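You operate a simulated robot arm through the tools that you are given. There is no shell and no other tool. Be economical: measure what you need, move in short steps, check, and stop when the job is done.

The job below is to be done with a simulated robot arm. You get a single attempt, and the scene is never put back.

Task
Put things in order on the table. At the end: the tub with the purple lid stands where the roll stood; the roll from the table stands where the honey jar stood; the milk bottle stands where the tub with the purple lid stood; the honey jar stands where the yellow sponge stood; the yellow sponge stands on top of the green book (marked "SOUP"); whatever was shut is shut again. Leave all else as you found it, and nothing knocked over.

It is judged by the outcome, as a careful person would: the job done as asked, and still so three seconds after it is handed in. It fails if anything else is knocked over, pushed out of place, dropped, spilled or broken. Lids that push on must go on centred and level and be pressed home; caps that screw on are set level and turned clockwise until they are tight.

Robot
A 6-joint arm with a two-finger parallel gripper, fixed in place. Base frame: the origin is at the foot of the arm, x ahead of it, y to its left, z up; the work surface is at about z = 75. Lengths are in cm, angles in degrees, forces in N, time in s.
With the tool pointing down near the work surface it reaches from about 18 to 64 cm from the base axis. Its first joint turns from -66.0 to 66.0 degrees. Payload 2.7 kg.
The TCP is the grasp point between the finger pads, 2.3 cm short of the fingertips. In the tool frame z runs along the fingers and y along their closing line. The gripper opens to 9.4 cm. The fingers are 3.8 cm wide and 1 cm thick; the gripper's body (5.4 by 9.6 cm) begins 3.9 cm behind the TCP.
Orientation is that of the tool frame in the base frame, as a unit quaternion [x, y, z, w]. With the fingers straight down and closing along the base's y, the tool's x points along the base's -x, its y along +y and its z along -z.

Tools
- The arm moves only by the tool move_arm. Its argument "motion" is a list of rows, each a list of 3 entries, a list of its own where there are three numbers: the shift along the base's x, y, z in cm, then the turn, a rotation vector about the base's x, y, z in degrees, then the opening in per cent of the stroke, from 0 (shut) to 100 (fully open). In form: [[[tx, ty, tz], [ax, ay, az], grip], ...]. A call has 1 to 12 rows; each row shifts and turns the commanded pose from where the row before left it. Each row takes 0.2 s and may step no farther than 5 cm and 8.6 degrees from the row before; otherwise, or with a gripper value out of range, the whole call is refused. A pose out of reach is approached as far as the arm can. The call stops where the force on the tool passes 40 N (or 10 N more than at its start, if that is more) or the arm is blocked; 0.2 s more then pass. The fingers move at their own pace (about 4.5 cm/s each) and stop on an object; they squeeze with about 28 N. The grip force told is the motor's: it shows also when the fingers shut on nothing. Time passes only in rows, and 0.2 s behind the last, so rows that do not move let the fingers close. It gives the time, the measured TCP pose, the force on the tool (base axes), the opening and the grip force at its end, in the units of the frame above (readings bear some noise).
- Cameras (640 x 400 px; columns grow to the right, rows downward): "scene" is fixed at [7.59, -40.95, 141.51]; the picture's right is [0.81, -0.58, 0.00], its down [-0.25, -0.36, -0.90] and it looks along [0.52, 0.73, -0.44] (base axes); focal length 329 px, centre (320, 200). "wrist" rides on the gripper at [8.7, 1.6, -7.4] in the tool frame; the picture's right is [-0.18, 0.98, 0.00], its down [-0.58, -0.11, -0.81] and it looks along [-0.79, -0.15, 0.59] (tool axes); focal length 243 px, centre (320, 200). There is no depth. A picture from a camera that has moved, and an enlarged one, comes with that camera's place and axes in the base frame and with its lens. The place of the scene camera against the robot may be out by one fixed shift of up to 1.8 cm in any direction.
- camera(camera): a new picture of that camera. The clock stands still meanwhile.
- close_up(camera, box): a new picture of the part [left, top, right, bottom] of that camera's present view, enlarged. The clock stands still meanwhile.
- sign_off(): hands the job in; it is judged then, once.

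Work in short steps. Places have to be worked out from the pictures, the camera data and where the tool is seen: move nearer, look again, correct. Check each grasp and each placing, and mend what went wrong. You have 120 turns and 84 pictures in all, those below and enlarged ones among them. Open the gripper and draw the arm clear of the work before you hand the job in, unless the task says otherwise; then end with one line.

The tools are called after "Request:" by a JSON object that holds its "method" and its "body". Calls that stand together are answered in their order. move_arm: Moves the arm, as the interface text tells. Its arguments: {"type":"object","properties":{"motion":{"type":"array","items":{"type":"array"}}},"required":["motion"]} The other tools are called the same way: camera (camera) takes a picture; close_up (camera, box) takes an enlarged picture of a part of a camera's view; sign_off () hands the job in.

At the start:

```text
clock: 0.0
position: [35.23, 25.76, 113.99]
tool_rot: [0.0, 1.0, -0.001, 0.0]
ft_force: [0.7, -0.2, -0.3]
finger_gap: 9.4
grasp_force: 0.0
```

scene: 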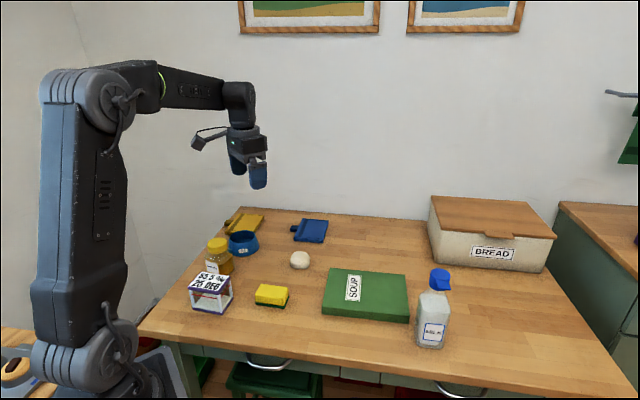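
wrist: 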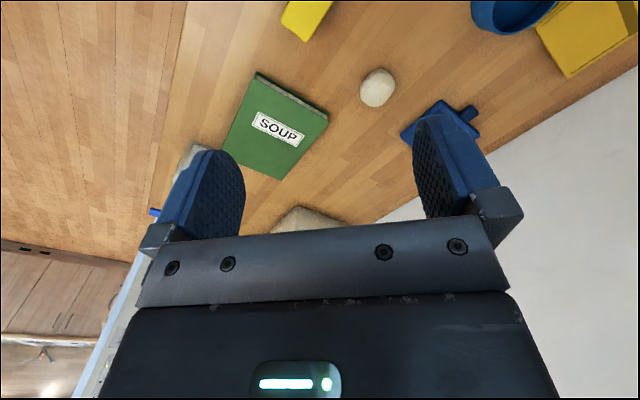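

I start by enlarging the scene to identify the objects; the tub with the purple lid isn't obvious yet.

Request:
{"method": "close_up", "body": {"camera": "scene", "box": [140, 190, 340, 315]}}

Request:
{"method": "close_up", "body": {"camera": "scene", "box": [320, 180, 600, 355]}}

```text
3.20 times, centred on (240, 252) of scene
camera zoom: at [7.59, -40.95, 141.51], right [0.81, -0.58, 0.0], down [-0.25, -0.36, -0.9], along [0.52, 0.73, -0.44], focal length 1052 px, centre (576, 32)
```

zoom: 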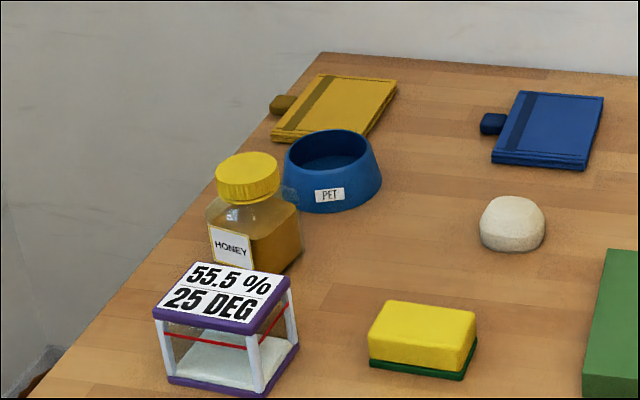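

```text
2.29 times, centred on (460, 268) of scene
camera zoom: at [7.59, -40.95, 141.51], right [0.81, -0.58, 0.0], down [-0.25, -0.36, -0.9], along [0.52, 0.73, -0.44], focal length 751 px, centre (0, 46)
```

zoom: 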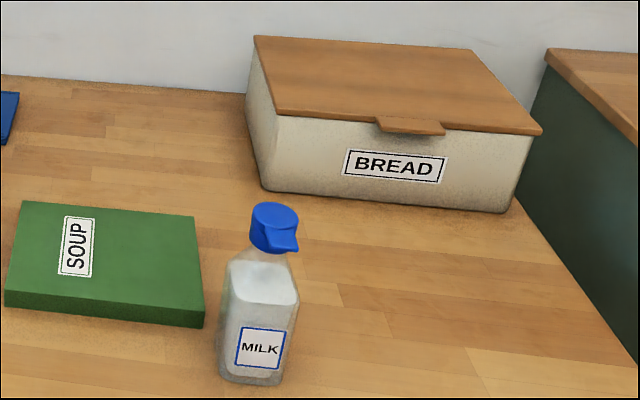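

The purple-lidded tub must be the purple box with white posts ("55.5 % / 25 DEG"), near (24,33); the bread bin is at about x=90, out of reach. I go down over the sponge and look from the wrist.

Request:
{"method": "move_arm", "body": {"motion": [[[0, -1, -4.5], [0, 0, 0], 100], [[0, -1, -4.5], [0, 0, 0], 100], [[0, 0, -4.5], [0, 0, 0], 100], [[0, 0, -3], [0, 0, 0], 100]]}}

Request:
{"method": "camera", "body": {"camera": "wrist"}}

Request:
{"method": "camera", "body": {"camera": "scene"}}

```text
clock: 1.0
position: [35.27, 23.86, 97.64]
tool_rot: [0.0, 1.0, 0.001, 0.001]
ft_force: [0.8, 0.7, 0.1]
finger_gap: 9.4
grasp_force: 0.1
```

```text
79 pictures are left
camera wrist: at [26.54, 25.4, 104.99], right [0.18, 0.98, 0.0], down [0.58, -0.11, 0.81], along [0.79, -0.15, -0.59], focal length 243 px, centre (320, 200)
```

wrist: 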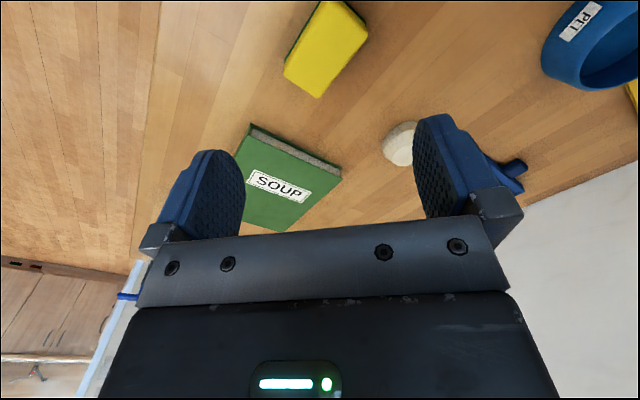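

```text
78 pictures are left
```

scene: 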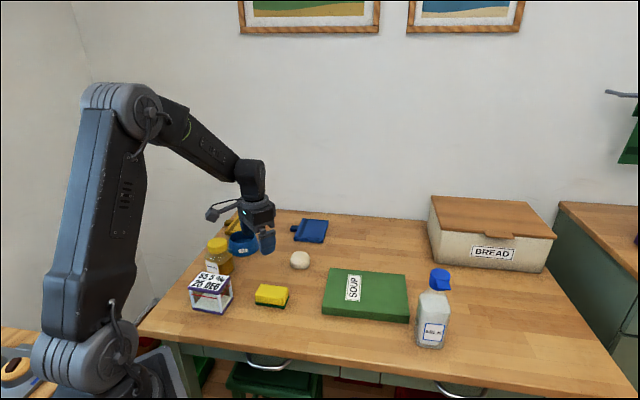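

Sponge measured at about (37.3, 23.7), long side along the −45° direction, short side 5 cm. I turn the gripper to close across the short side and tilt slightly so the camera clears the tub, then look again.

Request:
{"method": "move_arm", "body": {"motion": [[[0.5, 0, 0], [0, 0, -7.5], 100], [[0.5, 0, 0], [0, 0, -7.5], 100], [[0.5, 0, 0], [0, 0, -7.5], 100], [[0.5, 0, 0], [0, 0, -7.5], 100], [[0, 0, 0], [0, 0, -7.5], 100], [[0, 0, 0], [0, 0, -7.5], 100], [[0, 0, -4], [4.24, 4.24, 0], 100], [[0, 0, -4], [4.24, 4.24, 0], 100]]}}

Request:
{"method": "camera", "body": {"camera": "wrist"}}

Request:
{"method": "camera", "body": {"camera": "scene"}}

```text
clock: 2.8
position: [37.36, 23.79, 89.39]
tool_rot: [0.381, 0.919, 0.041, -0.096]
ft_force: [-0.3, -0.2, 0.0]
finger_gap: 9.39
grasp_force: 0.0
```

```text
77 pictures are left
camera wrist: at [33.49, 29.74, 98.47], right [0.82, 0.57, -0.04], down [0.44, -0.6, 0.67], along [0.36, -0.57, -0.74], focal length 243 px, centre (320, 200)
```

wrist: 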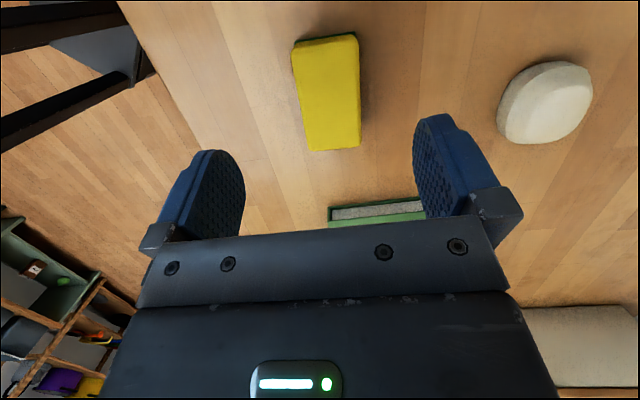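

```text
76 pictures are left
```

scene: 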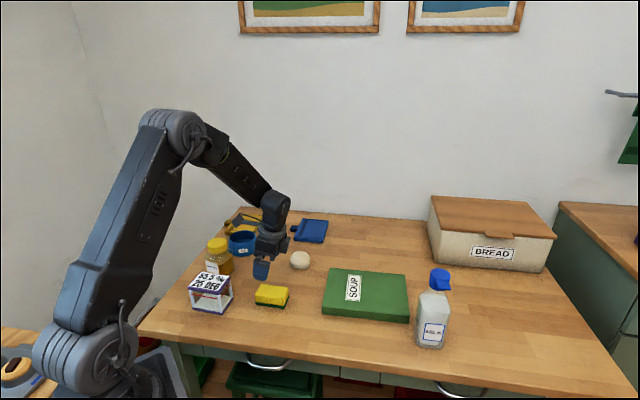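

Sponge refined: centre about (37.7, 23.7), long axis about −49°. I turn 4° more, descend and grip.

Request:
{"method": "move_arm", "body": {"motion": [[[0.3, -0.05, -3.5], [0, 0, -4], 100], [[0, 0, -4], [0, 0, 0], 100], [[0, 0, -3], [0, 0, 0], 100], [[0, 0, -0.9], [0, 0, 0], 100], [[0, 0, 0], [0, 0, 0], 30], [[0, 0, 0], [0, 0, 0], 20], [[0, 0, 0], [0, 0, 0], 20], [[0, 0, 0], [0, 0, 0], 20]]}}

Request:
{"method": "camera", "body": {"camera": "wrist"}}

```text
clock: 4.6
position: [37.59, 23.72, 78.06]
tool_rot: [0.413, 0.905, 0.043, -0.095]
ft_force: [1.0, 0.5, 0.2]
finger_gap: 4.9
grasp_force: 27.9
```

```text
75 pictures are left
camera wrist: at [34.16, 29.93, 87.1], right [0.86, 0.51, -0.04], down [0.4, -0.63, 0.67], along [0.32, -0.59, -0.74], focal length 243 px, centre (320, 200)
```

wrist: 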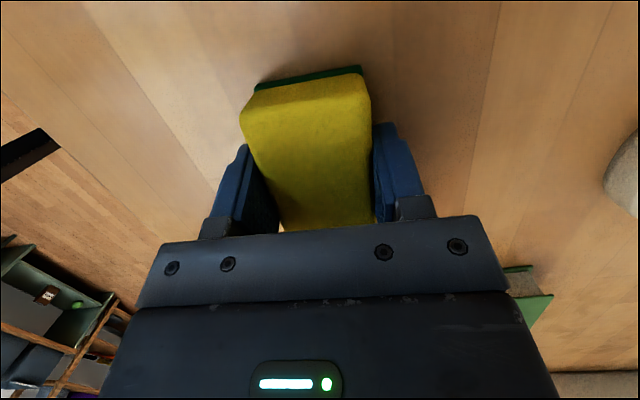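

Sponge is held (4.9 cm gap). I lift, level the tool, and carry it over the book at about (57.5, 9.5), then look.

Request:
{"method": "move_arm", "body": {"motion": [[[0, 0, 2], [0, 0, 0], 20], [[0, 0, 4], [0, 0, 0], 20], [[0, 0, 4], [0, 0, 0], 20], [[2.3, -1.2, 2], [-4.53, -3.94, 0], 20], [[2.3, -1.6, 0], [-4.53, -3.94, 0], 20], [[3.3, -2.4, 0], [0, 0, 0], 20], [[3.3, -2.4, 0], [0, 0, 0], 20], [[3.3, -2.4, 0], [0, 0, 0], 20], [[3.3, -2.4, 0], [0, 0, 0], 20], [[1.1, -1.0, 0], [0, 0, 0], 20]]}}

Request:
{"method": "camera", "body": {"camera": "wrist"}}

Request:
{"method": "camera", "body": {"camera": "scene"}}

```text
clock: 6.8
position: [56.54, 10.29, 90.07]
tool_rot: [0.414, 0.91, 0.0, 0.0]
ft_force: [0.2, 0.1, 0.4]
finger_gap: 4.89
grasp_force: 27.9
```

```text
74 pictures are left
camera wrist: at [51.95, 17.88, 97.5], right [0.86, 0.51, 0.0], down [0.3, -0.51, 0.81], along [0.41, -0.7, -0.59], focal length 243 px, centre (320, 200)
```

wrist: 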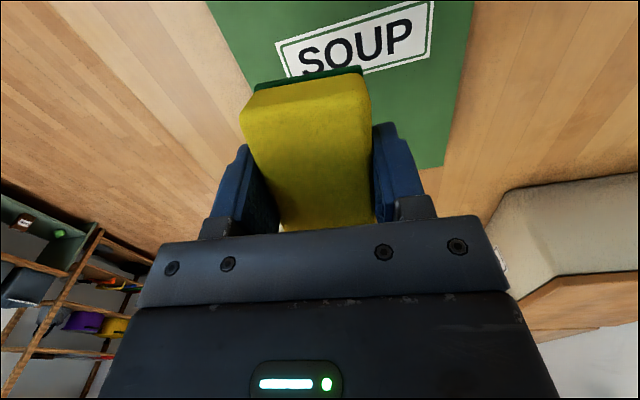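

```text
73 pictures are left
```

scene: 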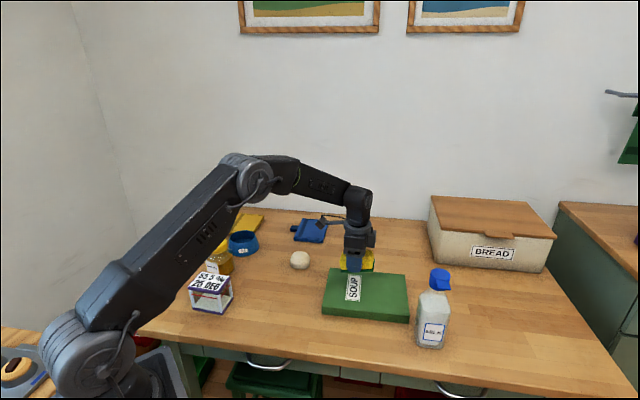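

Book corners agree with my estimate (centre about 60, 10). I descend towards the book, finishing in small steps to feel contact.

Request:
{"method": "move_arm", "body": {"motion": [[[1.5, -0.3, -3], [0, 0, 0], 20], [[0.4, 0, -3.5], [0, 0, 0], 20], [[0, 0, -1.6], [0, 0, 0], 20], [[0, 0, -0.4], [0, 0, 0], 20], [[0, 0, -0.3], [0, 0, 0], 20], [[0, 0, 0], [0, 0, 0], 20]]}}

Request:
{"method": "close_up", "body": {"camera": "scene", "box": [300, 210, 460, 310]}}

```text
clock: 8.2
position: [58.47, 10.03, 81.48]
tool_rot: [0.414, 0.91, 0.002, 0.003]
ft_force: [-6.2, -2.8, 23.8]
finger_gap: 4.9
grasp_force: 28.1
```

```text
4.00 times, centred on (380, 260) of scene
camera zoom: at [7.54, -40.97, 141.51], right [0.81, -0.58, 0.0], down [-0.25, -0.36, -0.9], along [0.52, 0.73, -0.44], focal length 1315 px, centre (80, -40)
```

zoom: 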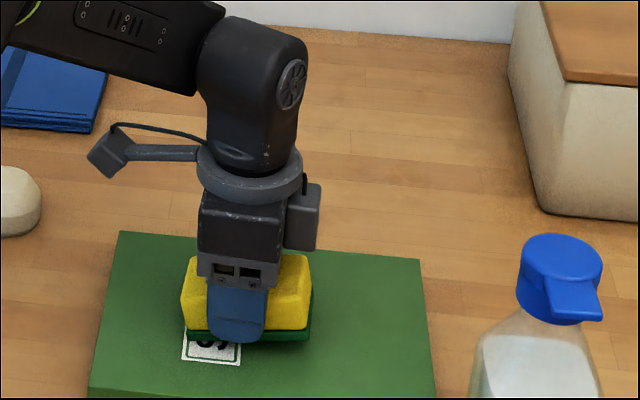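

Contact with the book (24 N up). I ease up slightly, open, and rise.

Request:
{"method": "move_arm", "body": {"motion": [[[0, 0, 0.2], [0, 0, 0], 20], [[0, 0, 0], [0, 0, 0], 100], [[0, 0, 0], [0, 0, 0], 100], [[0, 0, 0], [0, 0, 0], 100], [[0, 0, 3], [0, 0, 0], 100], [[0, 0, 5], [0, 0, 0], 100], [[0, 0, 5], [0, 0, 0], 100]]}}

Request:
{"method": "camera", "body": {"camera": "wrist"}}

Request:
{"method": "close_up", "body": {"camera": "scene", "box": [300, 240, 460, 340]}}

```text
clock: 9.8
position: [58.3, 10.0, 94.56]
tool_rot: [0.415, 0.91, -0.001, 0.0]
ft_force: [-0.1, -0.8, 0.2]
finger_gap: 9.4
grasp_force: 0.1
```

```text
71 pictures are left
camera wrist: at [53.79, 17.66, 101.92], right [0.86, 0.51, 0.0], down [0.3, -0.51, 0.81], along [0.41, -0.7, -0.59], focal length 243 px, centre (320, 200)
```

wrist: 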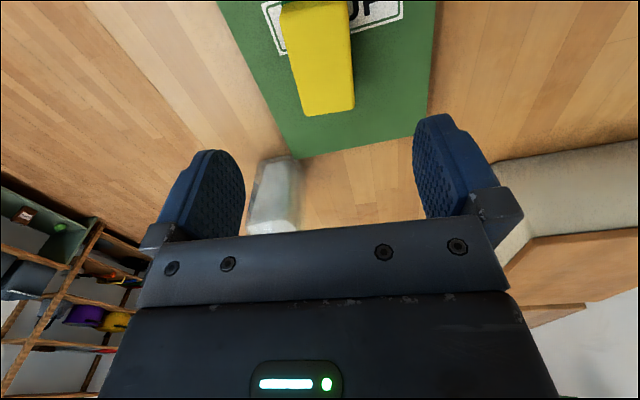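

```text
4.00 times, centred on (380, 290) of scene
camera zoom: at [7.59, -40.95, 141.51], right [0.81, -0.58, 0.0], down [-0.25, -0.36, -0.9], along [0.52, 0.73, -0.44], focal length 1315 px, centre (80, -160)
```

zoom: 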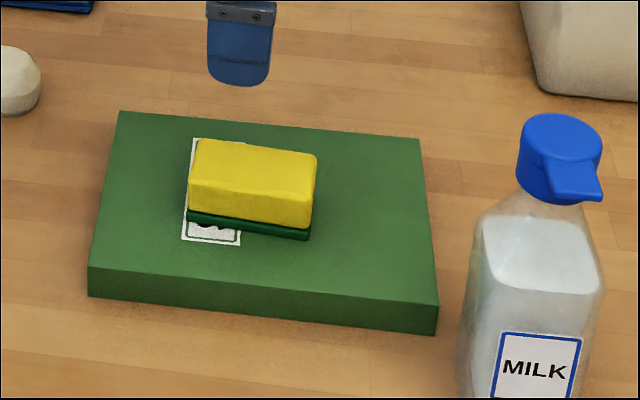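

Sponge sits squarely on the book. Now I go towards the honey jar, turning so the camera looks outward over tub and jar.

Request:
{"method": "move_arm", "body": {"motion": [[[-2.7, 2.2, 0.5], [0, 0, 7.83], 100], [[-2.7, 2.2, 0.5], [0, 0, 7.83], 100], [[-2.7, 2.2, 0.5], [0, 0, 7.83], 100], [[-2.7, 2.2, 0.5], [0, 0, 7.83], 100], [[-2.7, 2.2, 0.5], [0, 0, 7.83], 100], [[-2.7, 2.2, 0.5], [0, 0, 7.83], 100], [[-2.7, 2.2, 0.5], [0, 0, 7.83], 100], [[-2.7, 2.2, 0.5], [0, 0, 7.83], 100], [[-2.7, 2.2, 0.5], [0, 0, 7.83], 100], [[-2.7, 2.2, 0.5], [0, 0, 7.83], 100], [[-2.7, 2.2, 0.5], [0, 0, 7.83], 100], [[-2.7, 2.2, 0], [0, 0, 7.83], 100]]}}

Request:
{"method": "camera", "body": {"camera": "wrist"}}

```text
clock: 12.4
position: [25.73, 36.44, 100.08]
tool_rot: [-0.384, 0.923, 0.0, 0.0]
ft_force: [-0.1, 0.3, 0.3]
finger_gap: 9.38
grasp_force: 0.1
```

```text
69 pictures are left
camera wrist: at [18.57, 31.39, 107.48], right [-0.57, 0.82, 0.0], down [0.49, 0.33, 0.81], along [0.66, 0.46, -0.59], focal length 243 px, centre (320, 200)
```

wrist: 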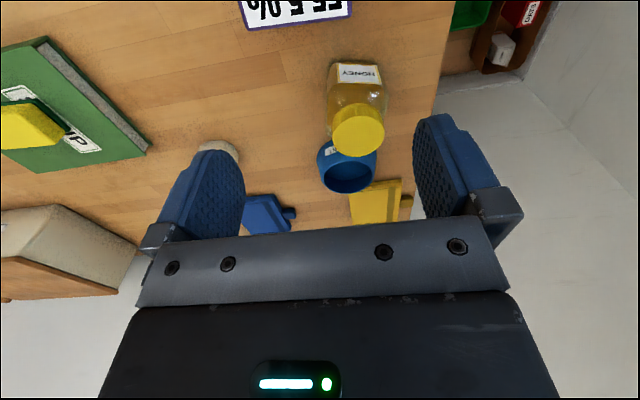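

Jar found near (30.9, 45.3), faces turned ≈30°. I enlarge both views to get its height profile before the grasp.

Request:
{"method": "close_up", "body": {"camera": "scene", "box": [180, 220, 276, 280]}}

Request:
{"method": "close_up", "body": {"camera": "wrist", "box": [280, 0, 440, 200]}}

```text
6.67 times, centred on (228, 250) of scene
camera zoom: at [7.59, -40.95, 141.51], right [0.81, -0.58, 0.0], down [-0.25, -0.36, -0.9], along [0.52, 0.73, -0.44], focal length 2191 px, centre (933, -133)
```

zoom: 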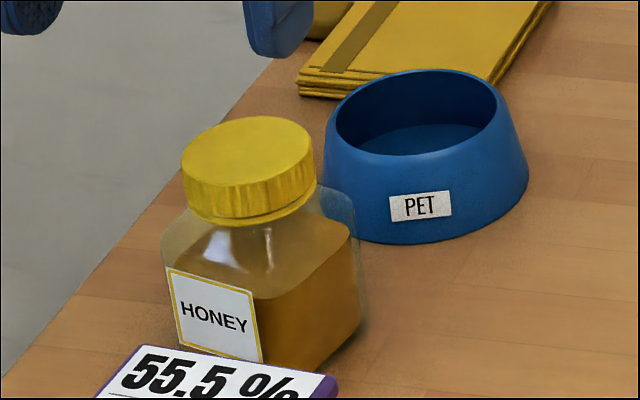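

```text
2.00 times, centred on (360, 100) of wrist
camera zoom: at [18.57, 31.39, 107.48], right [-0.57, 0.82, 0.0], down [0.49, 0.33, 0.81], along [0.66, 0.46, -0.59], focal length 485 px, centre (240, 400)
```

zoom: 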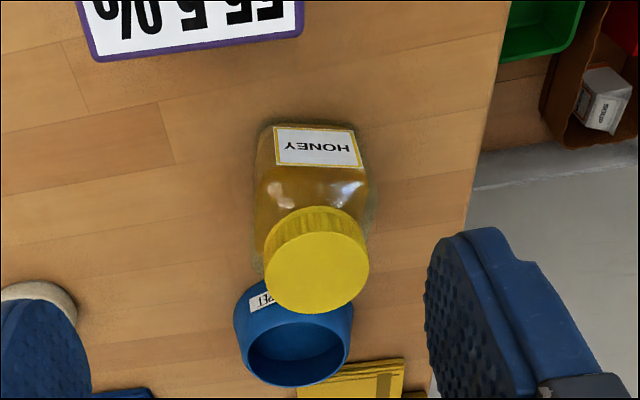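

Jar body ≈7 cm wide up to z≈81, lid top ≈85. I align yaw and move above it, then look.

Request:
{"method": "move_arm", "body": {"motion": [[[1.7, 3.0, 0], [0, 0, -7.5], 100], [[1.7, 3.0, -2], [0, 0, -7.5], 100], [[1.7, 2.9, -4], [0, 0, 0], 100]]}}

Request:
{"method": "camera", "body": {"camera": "wrist"}}

Request:
{"method": "close_up", "body": {"camera": "scene", "box": [180, 200, 308, 280]}}

```text
refused: row 3 steps farther than a row can; nothing moved
```

```text
66 pictures are left
camera wrist: at [18.57, 31.39, 107.48], right [-0.57, 0.82, 0.0], down [0.49, 0.33, 0.81], along [0.66, 0.46, -0.59], focal length 243 px, centre (320, 200)
```

wrist: 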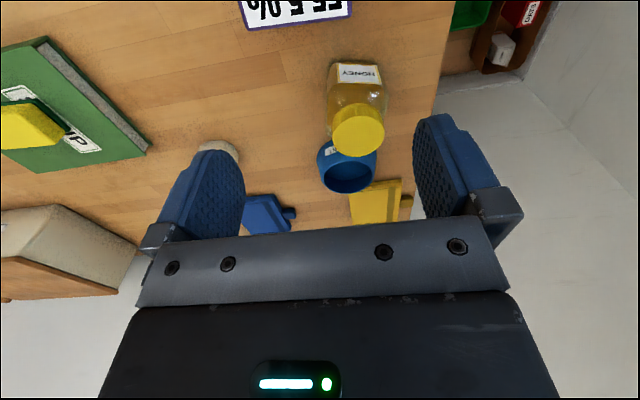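

```text
5.00 times, centred on (244, 240) of scene
camera zoom: at [7.59, -40.95, 141.51], right [0.81, -0.58, 0.0], down [-0.25, -0.36, -0.9], along [0.52, 0.73, -0.44], focal length 1643 px, centre (700, 0)
```

zoom: 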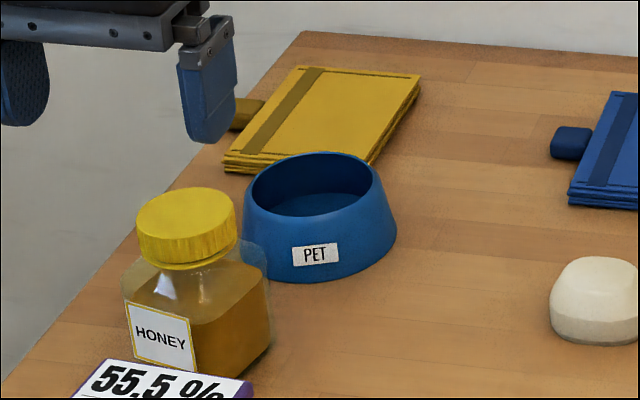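

A row was too long, so nothing moved; I split it up.

Request:
{"method": "move_arm", "body": {"motion": [[[1.7, 3.0, 0], [0, 0, -7.5], 100], [[1.7, 3.0, -2], [0, 0, -7.5], 100], [[1.7, 2.9, -2], [0, 0, 0], 100], [[0, 0, -2.5], [0, 0, 0], 100]]}}

Request:
{"method": "camera", "body": {"camera": "wrist"}}

Request:
{"method": "close_up", "body": {"camera": "scene", "box": [180, 200, 308, 280]}}

```text
clock: 13.4
position: [31.21, 45.23, 93.61]
tool_rot: [-0.258, 0.966, 0.0, 0.001]
ft_force: [0.6, 0.0, 0.8]
finger_gap: 9.38
grasp_force: 0.0
```

```text
64 pictures are left
camera wrist: at [22.69, 42.33, 100.95], right [-0.33, 0.94, 0.0], down [0.56, 0.19, 0.81], along [0.76, 0.27, -0.59], focal length 243 px, centre (320, 200)
```

wrist: 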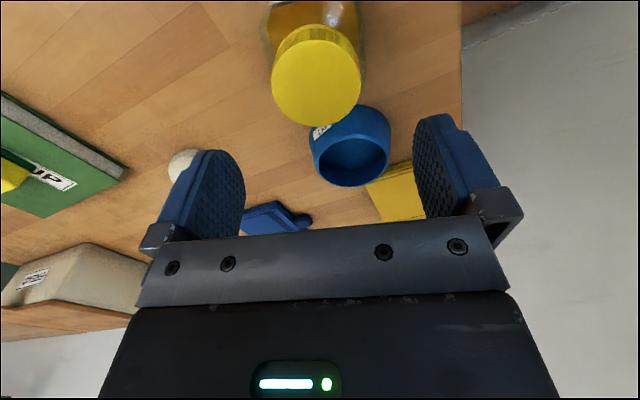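

```text
5.00 times, centred on (244, 240) of scene
camera zoom: at [7.6, -40.95, 141.51], right [0.81, -0.58, 0.0], down [-0.25, -0.36, -0.9], along [0.52, 0.73, -0.44], focal length 1643 px, centre (700, 0)
```

zoom: 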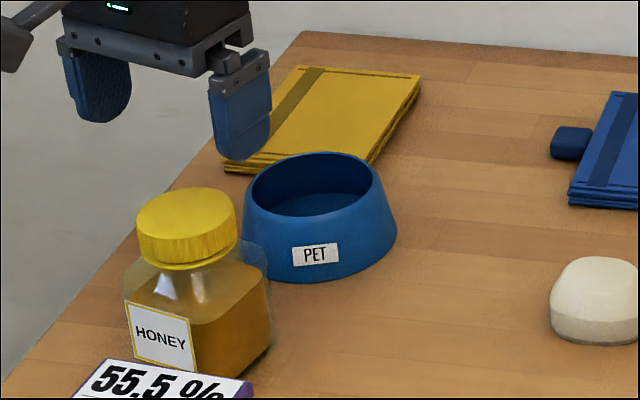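

Lid centre by triangulation ≈(30.6, 45.0), top ≈85.6, so TCP must stay ≥ ~82 (palm above lid). I descend around the jar and close on the body.

Request:
{"method": "move_arm", "body": {"motion": [[[-0.6, -0.2, -4], [0, 0, 0], 100], [[0, 0, -4], [0, 0, 0], 100], [[0, 0, -2.5], [0, 0, 0], 100], [[0, 0, -0.9], [0, 0, 0], 100], [[0, 0, 0], [0, 0, 0], 100]]}}

Request:
{"method": "camera", "body": {"camera": "wrist"}}

Request:
{"method": "close_up", "body": {"camera": "scene", "box": [180, 200, 308, 280]}}

```text
clock: 14.6
position: [30.56, 45.18, 82.23]
tool_rot: [-0.259, 0.966, 0.001, 0.002]
ft_force: [0.3, -0.8, 5.6]
finger_gap: 9.4
grasp_force: 0.0
```

```text
62 pictures are left
camera wrist: at [22.12, 42.19, 89.52], right [-0.33, 0.94, 0.0], down [0.56, 0.19, 0.81], along [0.76, 0.27, -0.59], focal length 243 px, centre (320, 200)
```

wrist: 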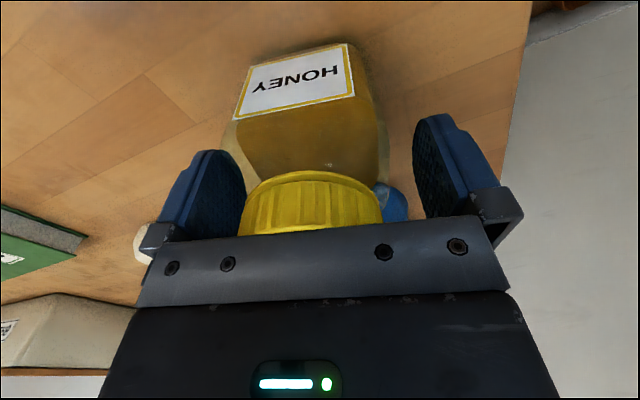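

```text
5.00 times, centred on (244, 240) of scene
camera zoom: at [7.59, -40.96, 141.51], right [0.81, -0.58, 0.0], down [-0.25, -0.36, -0.9], along [0.52, 0.73, -0.44], focal length 1643 px, centre (700, 0)
```

zoom: 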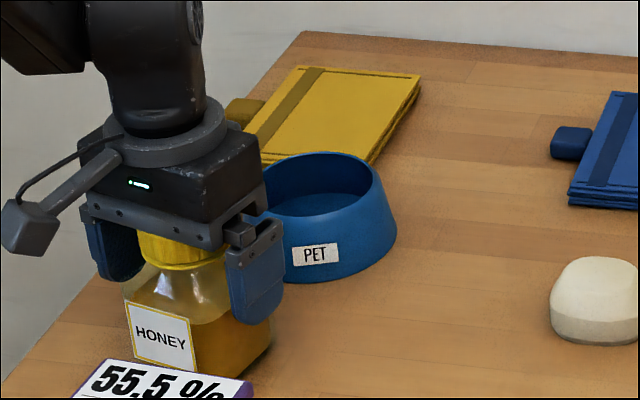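

Fingers straddle the jar body, aligned; the palm just grazes the lid. I rise 0.2 cm, close, then lift a little to test.

Request:
{"method": "move_arm", "body": {"motion": [[[0, 0, 0.15], [0, 0, 0], 100], [[0, 0, 0], [0, 0, 0], 50], [[0, 0, 0], [0, 0, 0], 50], [[0, 0, 0], [0, 0, 0], 50], [[0, 0, 0.5], [0, 0, 0], 50], [[0, 0, 0.5], [0, 0, 0], 50]]}}

Request:
{"method": "close_up", "body": {"camera": "scene", "box": [180, 200, 308, 280]}}

Request:
{"method": "camera", "body": {"camera": "wrist"}}

```text
clock: 16.0
position: [30.52, 45.03, 83.26]
tool_rot: [-0.258, 0.966, 0.0, 0.0]
ft_force: [0.3, 0.6, -4.2]
finger_gap: 7.14
grasp_force: 27.7
```

```text
5.00 times, centred on (244, 240) of scene
camera zoom: at [7.6, -40.95, 141.51], right [0.81, -0.58, 0.0], down [-0.25, -0.36, -0.9], along [0.52, 0.73, -0.44], focal length 1643 px, centre (700, 0)
```

zoom: 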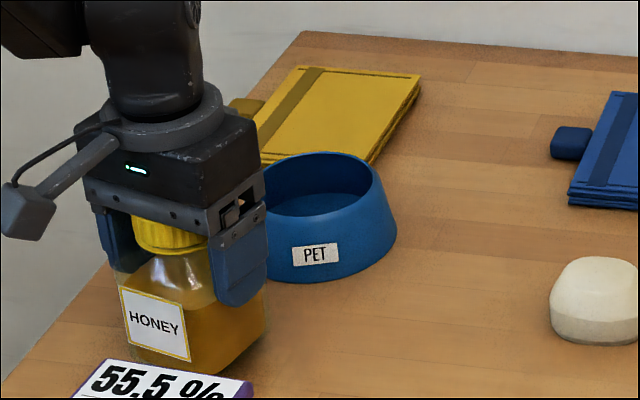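

```text
59 pictures are left
camera wrist: at [22.09, 42.14, 90.61], right [-0.33, 0.94, 0.0], down [0.56, 0.2, 0.81], along [0.76, 0.27, -0.59], focal length 243 px, centre (320, 200)
```

wrist: 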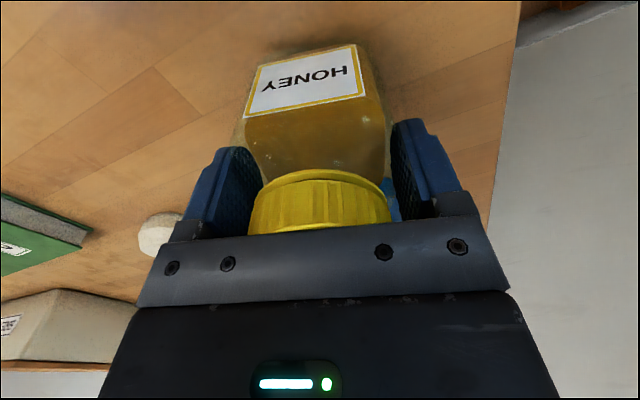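

The jar is lifted (7.1 cm gap, ~0.4 kg). I raise it and carry it over the sponge's former spot at (37.6, 23.7).

Request:
{"method": "move_arm", "body": {"motion": [[[0, 0, 3], [0, 0, 0], 50], [[0, 0, 4], [0, 0, 0], 50], [[0, 0, 4], [0, 0, 0], 50], [[1.36, -4.3, 0], [0, 0, 0], 50], [[1.36, -4.3, 0], [0, 0, 0], 50], [[1.36, -4.3, 0], [0, 0, 0], 50], [[1.36, -4.3, 0], [0, 0, 0], 50], [[1.36, -4.3, 0], [0, 0, 0], 50], [[0, 0, -4], [0, 0, 0], 50], [[0, 0, -4], [0, 0, 0], 50], [[0, 0, -2.0], [0, 0, 0], 50]]}}

Request:
{"method": "close_up", "body": {"camera": "scene", "box": [160, 200, 352, 320]}}

```text
clock: 18.4
position: [37.16, 23.5, 84.17]
tool_rot: [-0.259, 0.966, 0.001, 0.001]
ft_force: [0.3, 0.6, -5.0]
finger_gap: 7.17
grasp_force: 28.2
```

```text
3.33 times, centred on (256, 260) of scene
camera zoom: at [7.6, -40.95, 141.51], right [0.81, -0.58, 0.0], down [-0.25, -0.36, -0.9], along [0.52, 0.73, -0.44], focal length 1096 px, centre (533, 0)
```

zoom: 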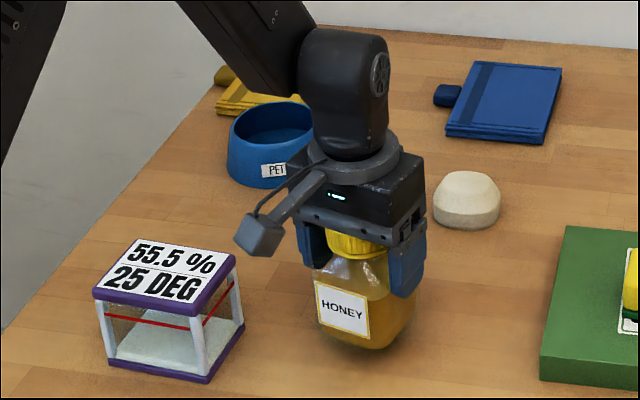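

Jar hangs level above the spot; I lower to contact in small steps.

Request:
{"method": "move_arm", "body": {"motion": [[[0.2, 0.1, -1], [0, 0, 0], 50], [[0, 0, -0.5], [0, 0, 0], 50], [[0, 0, -0.2], [0, 0, 0], 50], [[0, 0, -0.1], [0, 0, 0], 50], [[0, 0, 0], [0, 0, 0], 50]]}}

```text
clock: 19.6
position: [37.61, 23.82, 82.5]
tool_rot: [-0.259, 0.966, 0.0, 0.001]
ft_force: [0.2, -0.3, -4.5]
finger_gap: 7.17
grasp_force: 28.2
```

Still hanging freely (−4.5 N), so I go down in 0.1 steps.

Request:
{"method": "move_arm", "body": {"motion": [[[0, 0, -0.1], [0, 0, 0], 50], [[0, 0, -0.1], [0, 0, 0], 50], [[0, 0, 0], [0, 0, 0], 50]]}}

```text
clock: 20.4
position: [37.48, 23.6, 82.31]
tool_rot: [-0.259, 0.966, 0.0, 0.0]
ft_force: [0.5, -0.4, -4.4]
finger_gap: 7.17
grasp_force: 28.0
```

Request:
{"method": "move_arm", "body": {"motion": [[[0, 0, -0.1], [0, 0, 0], 50], [[0, 0, -0.1], [0, 0, 0], 50], [[0, 0, 0], [0, 0, 0], 50]]}}

Request:
{"method": "close_up", "body": {"camera": "scene", "box": [220, 240, 316, 300]}}

```text
clock: 21.2
position: [37.54, 23.63, 82.25]
tool_rot: [-0.259, 0.966, 0.0, 0.0]
ft_force: [-6.1, -4.1, 15.6]
finger_gap: 7.15
grasp_force: 28.1
```

```text
6.67 times, centred on (268, 270) of scene
camera zoom: at [7.56, -40.97, 141.51], right [0.81, -0.58, 0.0], down [-0.25, -0.36, -0.9], along [0.52, 0.73, -0.44], focal length 2191 px, centre (667, -267)
```

zoom: 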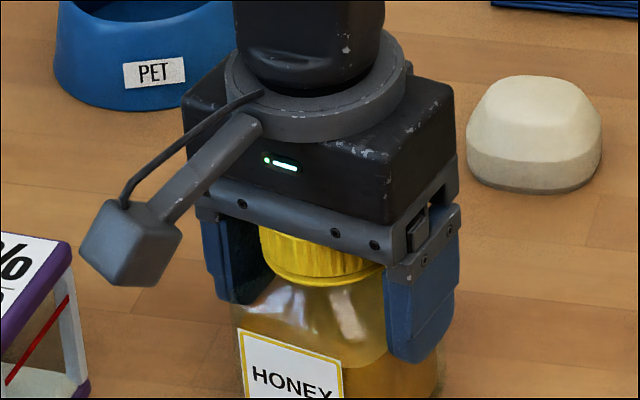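

Contact (15 N up). I open and rise straight up.

Request:
{"method": "move_arm", "body": {"motion": [[[0, 0, 0.1], [0, 0, 0], 50], [[0, 0, 0], [0, 0, 0], 100], [[0, 0, 0], [0, 0, 0], 100], [[0, 0, 0], [0, 0, 0], 100], [[0, 0, 2], [0, 0, 0], 100], [[0, 0, 4], [0, 0, 0], 100], [[0, 0, 4], [0, 0, 0], 100], [[0, 0, 4], [0, 0, 0], 100], [[2.5, 0, 0], [0, 0, 0], 100], [[4, 2, 0], [0, 0, 0], 100]]}}

Request:
{"method": "camera", "body": {"camera": "wrist"}}

Request:
{"method": "close_up", "body": {"camera": "scene", "box": [160, 200, 352, 320]}}

```text
clock: 23.4
position: [44.05, 25.66, 96.28]
tool_rot: [-0.258, 0.966, 0.0, 0.001]
ft_force: [0.8, -0.2, -0.3]
finger_gap: 9.4
grasp_force: 0.0
```

```text
56 pictures are left
camera wrist: at [35.68, 22.75, 103.63], right [-0.33, 0.94, 0.0], down [0.56, 0.19, 0.81], along [0.76, 0.27, -0.59], focal length 243 px, centre (320, 200)
```

wrist: 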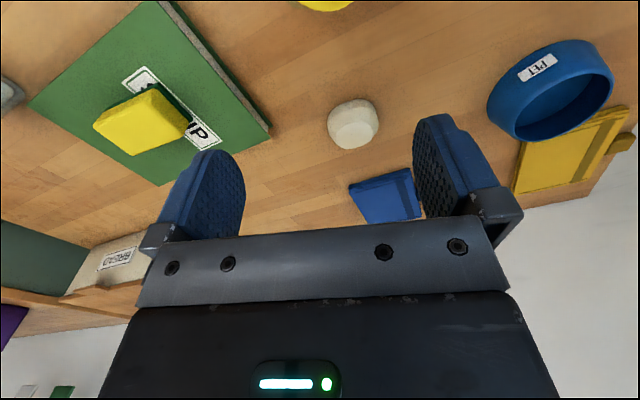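

```text
3.33 times, centred on (256, 260) of scene
camera zoom: at [7.59, -40.96, 141.51], right [0.81, -0.58, 0.0], down [-0.25, -0.36, -0.9], along [0.52, 0.73, -0.44], focal length 1096 px, centre (533, 0)
```

zoom: 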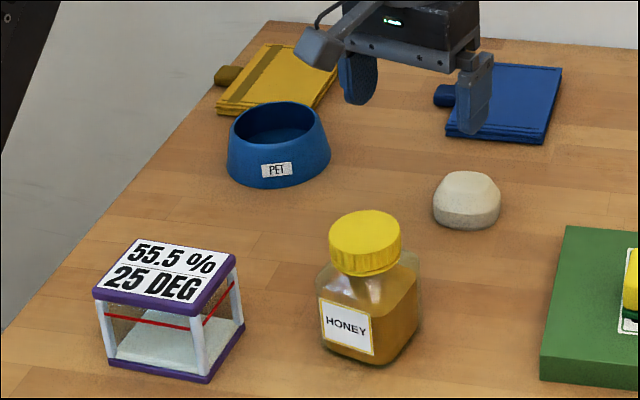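

Honey stands well. Roll is near (52.8, 33.4), ~6.5 cm wide. I move closer for a better look.

Request:
{"method": "move_arm", "body": {"motion": [[[2.5, 3.0, -2], [0, 0, 0], 100], [[2.0, 2.0, -3], [0, 0, 0], 100]]}}

Request:
{"method": "camera", "body": {"camera": "wrist"}}

Request:
{"method": "close_up", "body": {"camera": "scene", "box": [260, 220, 356, 280]}}

```text
clock: 24.0
position: [48.5, 30.71, 91.14]
tool_rot: [-0.258, 0.966, 0.0, 0.001]
ft_force: [-0.4, 0.6, 0.3]
finger_gap: 9.41
grasp_force: 0.1
```

```text
54 pictures are left
camera wrist: at [40.18, 27.67, 98.59], right [-0.33, 0.94, 0.0], down [0.56, 0.2, 0.81], along [0.76, 0.27, -0.59], focal length 243 px, centre (320, 200)
```

wrist: 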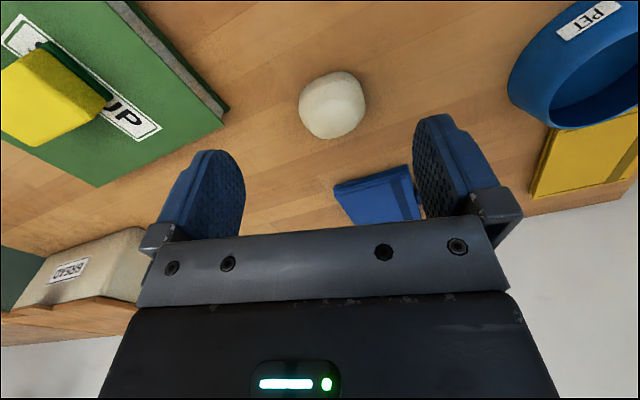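

```text
6.67 times, centred on (308, 250) of scene
camera zoom: at [7.59, -40.95, 141.51], right [0.81, -0.58, 0.0], down [-0.25, -0.36, -0.9], along [0.52, 0.73, -0.44], focal length 2191 px, centre (400, -133)
```

zoom: 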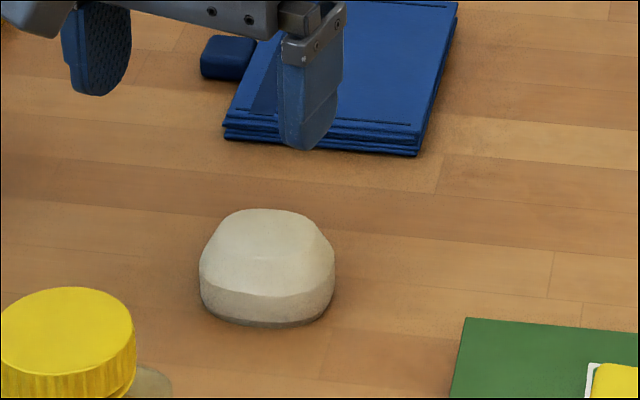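

Roll centre ≈(52.7, 33.3), consistent. I go over it and descend to z≈77.6.

Request:
{"method": "move_arm", "body": {"motion": [[[2.1, 1.3, -2], [0, 0, 0], 100], [[2.1, 1.3, -3], [0, 0, 0], 100], [[0, 0, -4.5], [0, 0, 0], 100], [[0, 0, -3], [0, 0, 0], 100], [[0, 0, -0.9], [0, 0, 0], 100], [[0, 0, 0], [0, 0, 0], 100]]}}

Request:
{"method": "camera", "body": {"camera": "wrist"}}

```text
clock: 25.4
position: [52.69, 33.22, 77.8]
tool_rot: [-0.258, 0.966, 0.0, 0.001]
ft_force: [-1.0, 0.3, -0.3]
finger_gap: 9.4
grasp_force: 0.0
```

```text
52 pictures are left
camera wrist: at [44.36, 30.32, 85.11], right [-0.33, 0.94, 0.0], down [0.56, 0.2, 0.81], along [0.76, 0.27, -0.59], focal length 243 px, centre (320, 200)
```

wrist: 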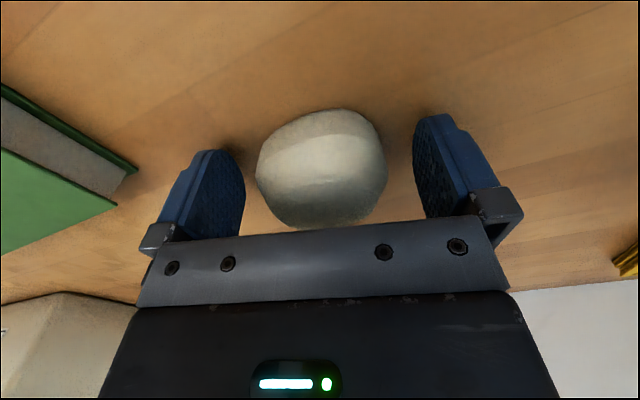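

Roll is centred between the fingers; I close and lift slightly.

Request:
{"method": "move_arm", "body": {"motion": [[[0, 0, 0], [0, 0, 0], 50], [[0, 0, 0], [0, 0, 0], 40], [[0, 0, 0], [0, 0, 0], 40], [[0, 0, 0], [0, 0, 0], 40], [[0, 0, 1], [0, 0, 0], 40], [[0, 0, 3], [0, 0, 0], 40]]}}

Request:
{"method": "camera", "body": {"camera": "wrist"}}

```text
clock: 26.8
position: [52.7, 33.33, 81.79]
tool_rot: [-0.258, 0.966, 0.0, 0.001]
ft_force: [-0.1, -0.3, -0.4]
finger_gap: 6.69
grasp_force: 28.2
```

```text
51 pictures are left
camera wrist: at [44.3, 30.39, 89.17], right [-0.33, 0.94, 0.0], down [0.56, 0.2, 0.81], along [0.76, 0.27, -0.59], focal length 243 px, centre (320, 200)
```

wrist: 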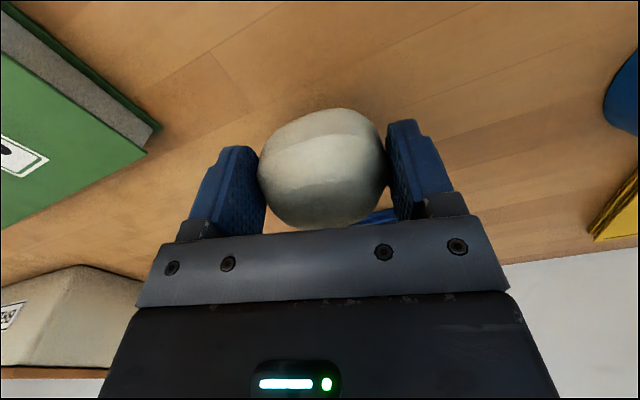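

Roll is held. I carry it to the honey jar's former spot (30.9, 45.2).

Request:
{"method": "move_arm", "body": {"motion": [[[0, 0, 4], [0, 0, 0], 40], [[0, 0, 4], [0, 0, 0], 40], [[-3.63, 1.98, 0], [0, 0, 0], 40], [[-3.63, 1.98, 0], [0, 0, 0], 40], [[-3.63, 1.98, 0], [0, 0, 0], 40], [[-3.63, 1.98, 0], [0, 0, 0], 40], [[-3.63, 1.98, 0], [0, 0, 0], 40], [[-3.63, 1.98, 0], [0, 0, 0], 40], [[0, 0, -4], [0, 0, 0], 40], [[0, 0, -4], [0, 0, 0], 40], [[0, 0, -2.5], [0, 0, 0], 40]]}}

Request:
{"method": "close_up", "body": {"camera": "scene", "box": [160, 200, 352, 320]}}

```text
clock: 29.2
position: [30.95, 45.19, 79.3]
tool_rot: [-0.258, 0.966, 0.0, 0.0]
ft_force: [0.9, 0.4, -1.2]
finger_gap: 6.66
grasp_force: 28.6
```

```text
3.33 times, centred on (256, 260) of scene
camera zoom: at [7.59, -40.95, 141.51], right [0.81, -0.58, 0.0], down [-0.25, -0.36, -0.9], along [0.52, 0.73, -0.44], focal length 1096 px, centre (533, 0)
```

zoom: 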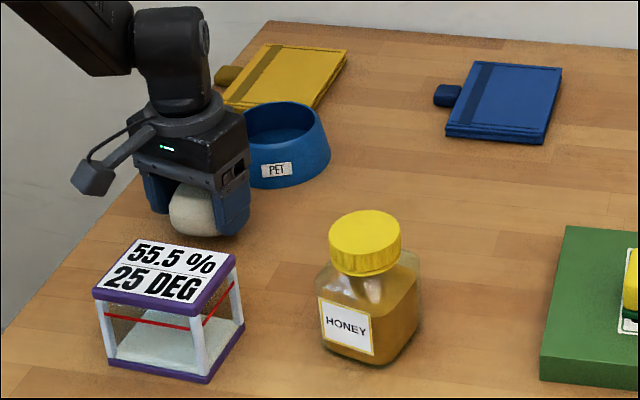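

Lowering to 77.9 in small steps.

Request:
{"method": "move_arm", "body": {"motion": [[[0, 0, -0.9], [0, 0, 0], 40], [[0, 0, -0.3], [0, 0, 0], 40], [[0, 0, -0.15], [0, 0, 0], 40], [[0, 0, -0.1], [0, 0, 0], 40], [[0, 0, 0], [0, 0, 0], 40]]}}

```text
clock: 30.4
position: [30.93, 45.19, 77.92]
tool_rot: [-0.258, 0.966, 0.001, 0.001]
ft_force: [0.1, 0.3, -0.2]
finger_gap: 6.67
grasp_force: 28.7
```

Request:
{"method": "move_arm", "body": {"motion": [[[0, 0, -0.1], [0, 0, 0], 40], [[0, 0, 0], [0, 0, 0], 40]]}}

```text
clock: 31.0
position: [30.91, 45.28, 77.63]
tool_rot: [-0.259, 0.966, 0.0, 0.001]
ft_force: [0.1, 0.4, -0.3]
finger_gap: 6.69
grasp_force: 28.3
```

Request:
{"method": "move_arm", "body": {"motion": [[[0, 0, -0.1], [0, 0, 0], 40], [[0, 0, -0.1], [0, 0, 0], 40], [[0, 0, 0], [0, 0, 0], 40]]}}

```text
clock: 31.8
position: [30.93, 45.23, 77.72]
tool_rot: [-0.259, 0.966, 0.001, 0.002]
ft_force: [-3.6, -7.7, 22.1]
finger_gap: 6.67
grasp_force: 27.9
```

Contact felt. I ease up 0.1, open, and rise clear, then look at the result.

Request:
{"method": "move_arm", "body": {"motion": [[[0, 0, 0.1], [0, 0, 0], 40], [[0, 0, 0], [0, 0, 0], 100], [[0, 0, 0], [0, 0, 0], 100], [[0, 0, 0], [0, 0, 0], 100], [[0, 0, 3], [0, 0, 0], 100], [[0, 0, 4], [0, 0, 0], 100], [[0, 0, 4], [0, 0, 0], 100], [[-2, -4, 3], [0, 0, 0], 100], [[-3, -3, 2], [0, 0, 0], 100]]}}

Request:
{"method": "camera", "body": {"camera": "wrist"}}

Request:
{"method": "close_up", "body": {"camera": "scene", "box": [160, 220, 288, 320]}}

```text
refused: row 8 steps farther than a row can; nothing moved
```

```text
49 pictures are left
camera wrist: at [22.54, 42.3, 85.09], right [-0.33, 0.94, 0.0], down [0.56, 0.19, 0.81], along [0.76, 0.27, -0.59], focal length 243 px, centre (320, 200)
```

wrist: 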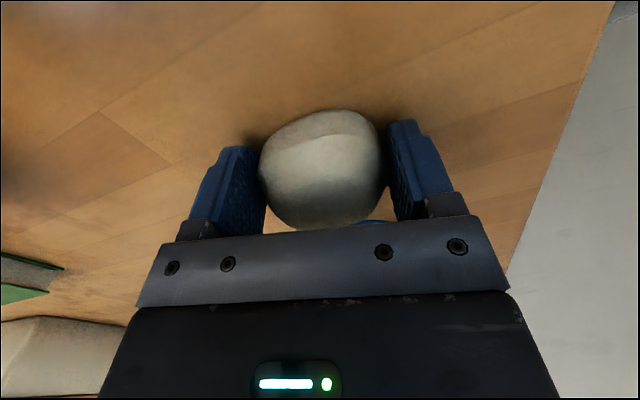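

```text
4.00 times, centred on (224, 270) of scene
camera zoom: at [7.56, -41.0, 141.5], right [0.81, -0.58, 0.0], down [-0.25, -0.36, -0.9], along [0.52, 0.73, -0.44], focal length 1315 px, centre (704, -80)
```

zoom: 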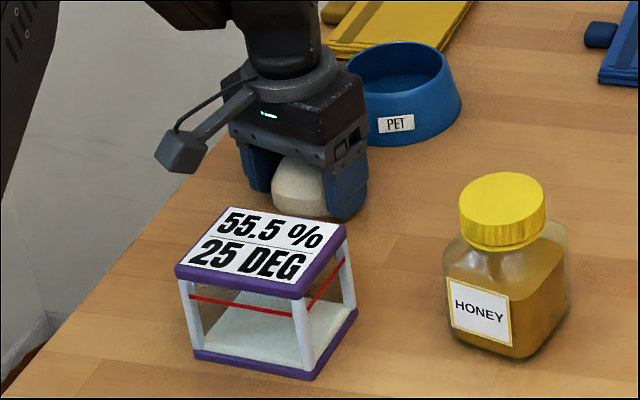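

A row was too long and nothing moved; I redo it with shorter rows, backing toward the base to view the tub next.

Request:
{"method": "move_arm", "body": {"motion": [[[0, 0, 0.1], [0, 0, 0], 40], [[0, 0, 0], [0, 0, 0], 100], [[0, 0, 0], [0, 0, 0], 100], [[0, 0, 0], [0, 0, 0], 100], [[0, 0, 3], [0, 0, 0], 100], [[0, 0, 4], [0, 0, 0], 100], [[0, 0, 4], [0, 0, 0], 100], [[0, 0, 4.5], [0, 0, 0], 100], [[-2, -4, 1.5], [0, 0, 7], 100], [[-2.5, -4, 0], [0, 0, 7], 100], [[-2.5, -4, 0], [0, 0, 0], 100], [[-2, -3, 0], [0, 0, 0], 100]]}}

Request:
{"method": "camera", "body": {"camera": "wrist"}}

Request:
{"method": "close_up", "body": {"camera": "scene", "box": [160, 220, 288, 320]}}

```text
clock: 34.4
position: [21.77, 29.92, 94.68]
tool_rot: [-0.375, 0.927, 0.0, 0.001]
ft_force: [0.1, 0.2, 0.8]
finger_gap: 9.37
grasp_force: 0.1
```

```text
47 pictures are left
camera wrist: at [14.46, 25.18, 102.07], right [-0.55, 0.83, 0.0], down [0.49, 0.32, 0.81], along [0.67, 0.45, -0.59], focal length 243 px, centre (320, 200)
```

wrist: 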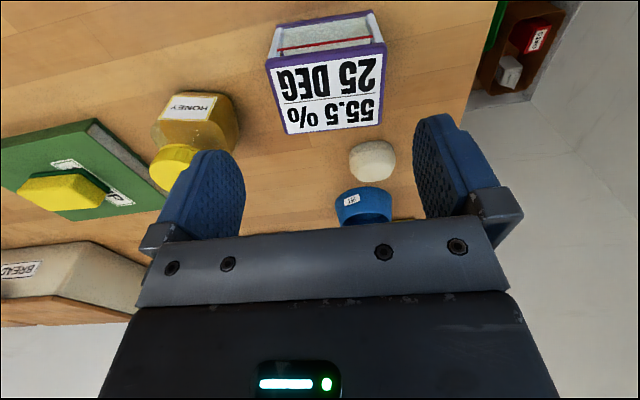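

```text
4.00 times, centred on (224, 270) of scene
camera zoom: at [7.59, -40.95, 141.51], right [0.81, -0.58, 0.0], down [-0.25, -0.36, -0.9], along [0.52, 0.73, -0.44], focal length 1315 px, centre (704, -80)
```

zoom: 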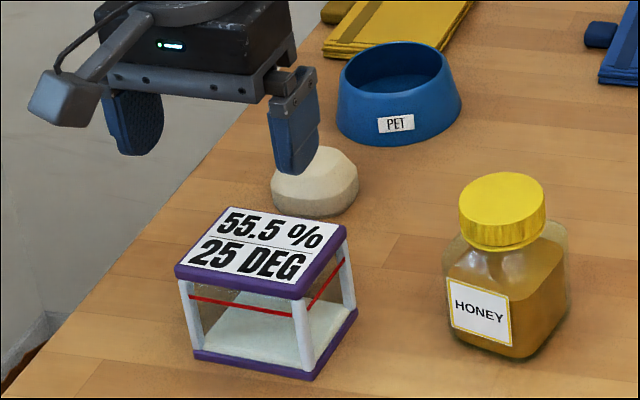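

Tub: centre ≈(23.8, 32.4), long side ≈9 cm at 132°, short side ≈6.5 cm at 41°, top ≈82.7. I turn the gripper to close across the short side above it.

Request:
{"method": "move_arm", "body": {"motion": [[[0.4, 0.5, 0], [0, 0, -8.45], 100], [[0.4, 0.5, 0], [0, 0, -8.45], 100], [[0.4, 0.5, 0], [0, 0, -8.45], 100], [[0.4, 0.5, 0], [0, 0, -8.45], 100], [[0.4, 0.5, 0], [0, 0, -8.45], 100], [[0, 0, 0], [0, 0, -8.45], 100], [[0, 0, 0], [0, 0, -8.45], 100], [[0, 0, 0], [0, 0, -8.45], 100], [[0, 0, 0], [0, 0, -8.45], 100], [[0, 0, 0], [0, 0, -8.45], 100], [[0, 0, -1], [0, 0, -8.45], 100]]}}

Request:
{"method": "camera", "body": {"camera": "wrist"}}

Request:
{"method": "close_up", "body": {"camera": "scene", "box": [160, 220, 288, 320]}}

```text
clock: 36.8
position: [23.87, 32.72, 93.71]
tool_rot: [0.416, 0.909, 0.0, -0.001]
ft_force: [0.8, 0.0, 0.1]
finger_gap: 9.41
grasp_force: 0.1
```

```text
45 pictures are left
camera wrist: at [19.42, 40.25, 101.09], right [0.86, 0.5, 0.0], down [0.3, -0.51, 0.81], along [0.41, -0.7, -0.59], focal length 243 px, centre (320, 200)
```

wrist: 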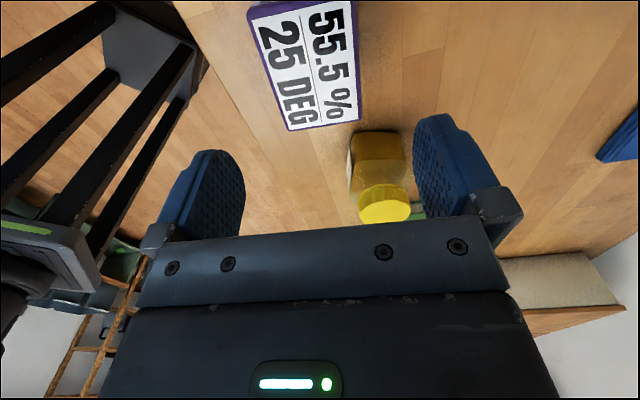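

```text
4.00 times, centred on (224, 270) of scene
camera zoom: at [7.59, -40.95, 141.51], right [0.81, -0.58, 0.0], down [-0.25, -0.36, -0.9], along [0.52, 0.73, -0.44], focal length 1315 px, centre (704, -80)
```

zoom: 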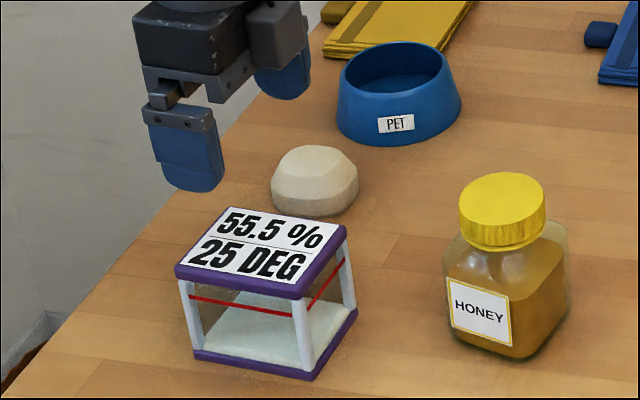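

Consistent: tub centre (23.8, 32.2), aligned. I descend to z≈79.3 without closing, checking force.

Request:
{"method": "move_arm", "body": {"motion": [[[-0.1, -0.5, -4], [0, 0, 0], 100], [[0, 0, -4], [0, 0, 0], 100], [[0, 0, -3.5], [0, 0, 0], 100], [[0, 0, -2], [0, 0, 0], 100], [[0, 0, -0.9], [0, 0, 0], 100], [[0, 0, 0], [0, 0, 0], 100]]}}

Request:
{"method": "close_up", "body": {"camera": "scene", "box": [160, 220, 288, 320]}}

Request:
{"method": "camera", "body": {"camera": "wrist"}}

```text
clock: 38.2
position: [23.75, 32.15, 79.35]
tool_rot: [0.415, 0.91, 0.001, 0.002]
ft_force: [-3.0, -5.8, 21.3]
finger_gap: 9.38
grasp_force: 0.0
```

```text
4.00 times, centred on (224, 270) of scene
camera zoom: at [7.57, -40.99, 141.5], right [0.81, -0.58, 0.0], down [-0.25, -0.36, -0.9], along [0.52, 0.73, -0.44], focal length 1315 px, centre (704, -80)
```

zoom: 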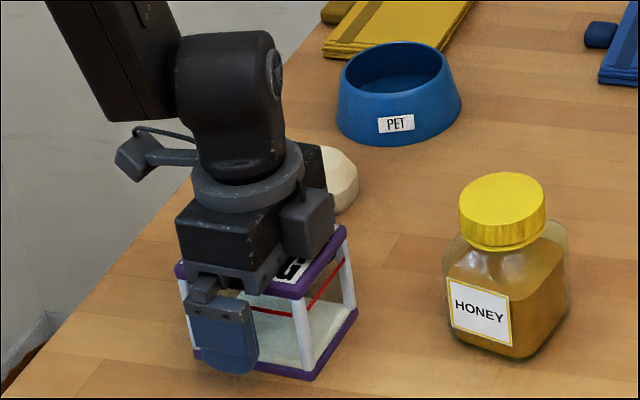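

```text
42 pictures are left
camera wrist: at [19.23, 39.78, 86.68], right [0.86, 0.51, 0.0], down [0.3, -0.51, 0.81], along [0.41, -0.69, -0.59], focal length 243 px, centre (320, 200)
```

wrist: 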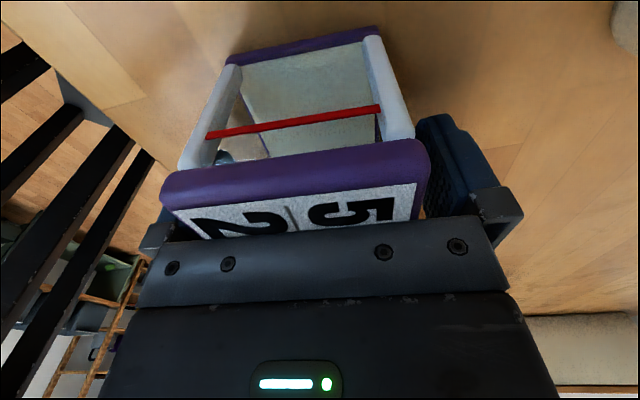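

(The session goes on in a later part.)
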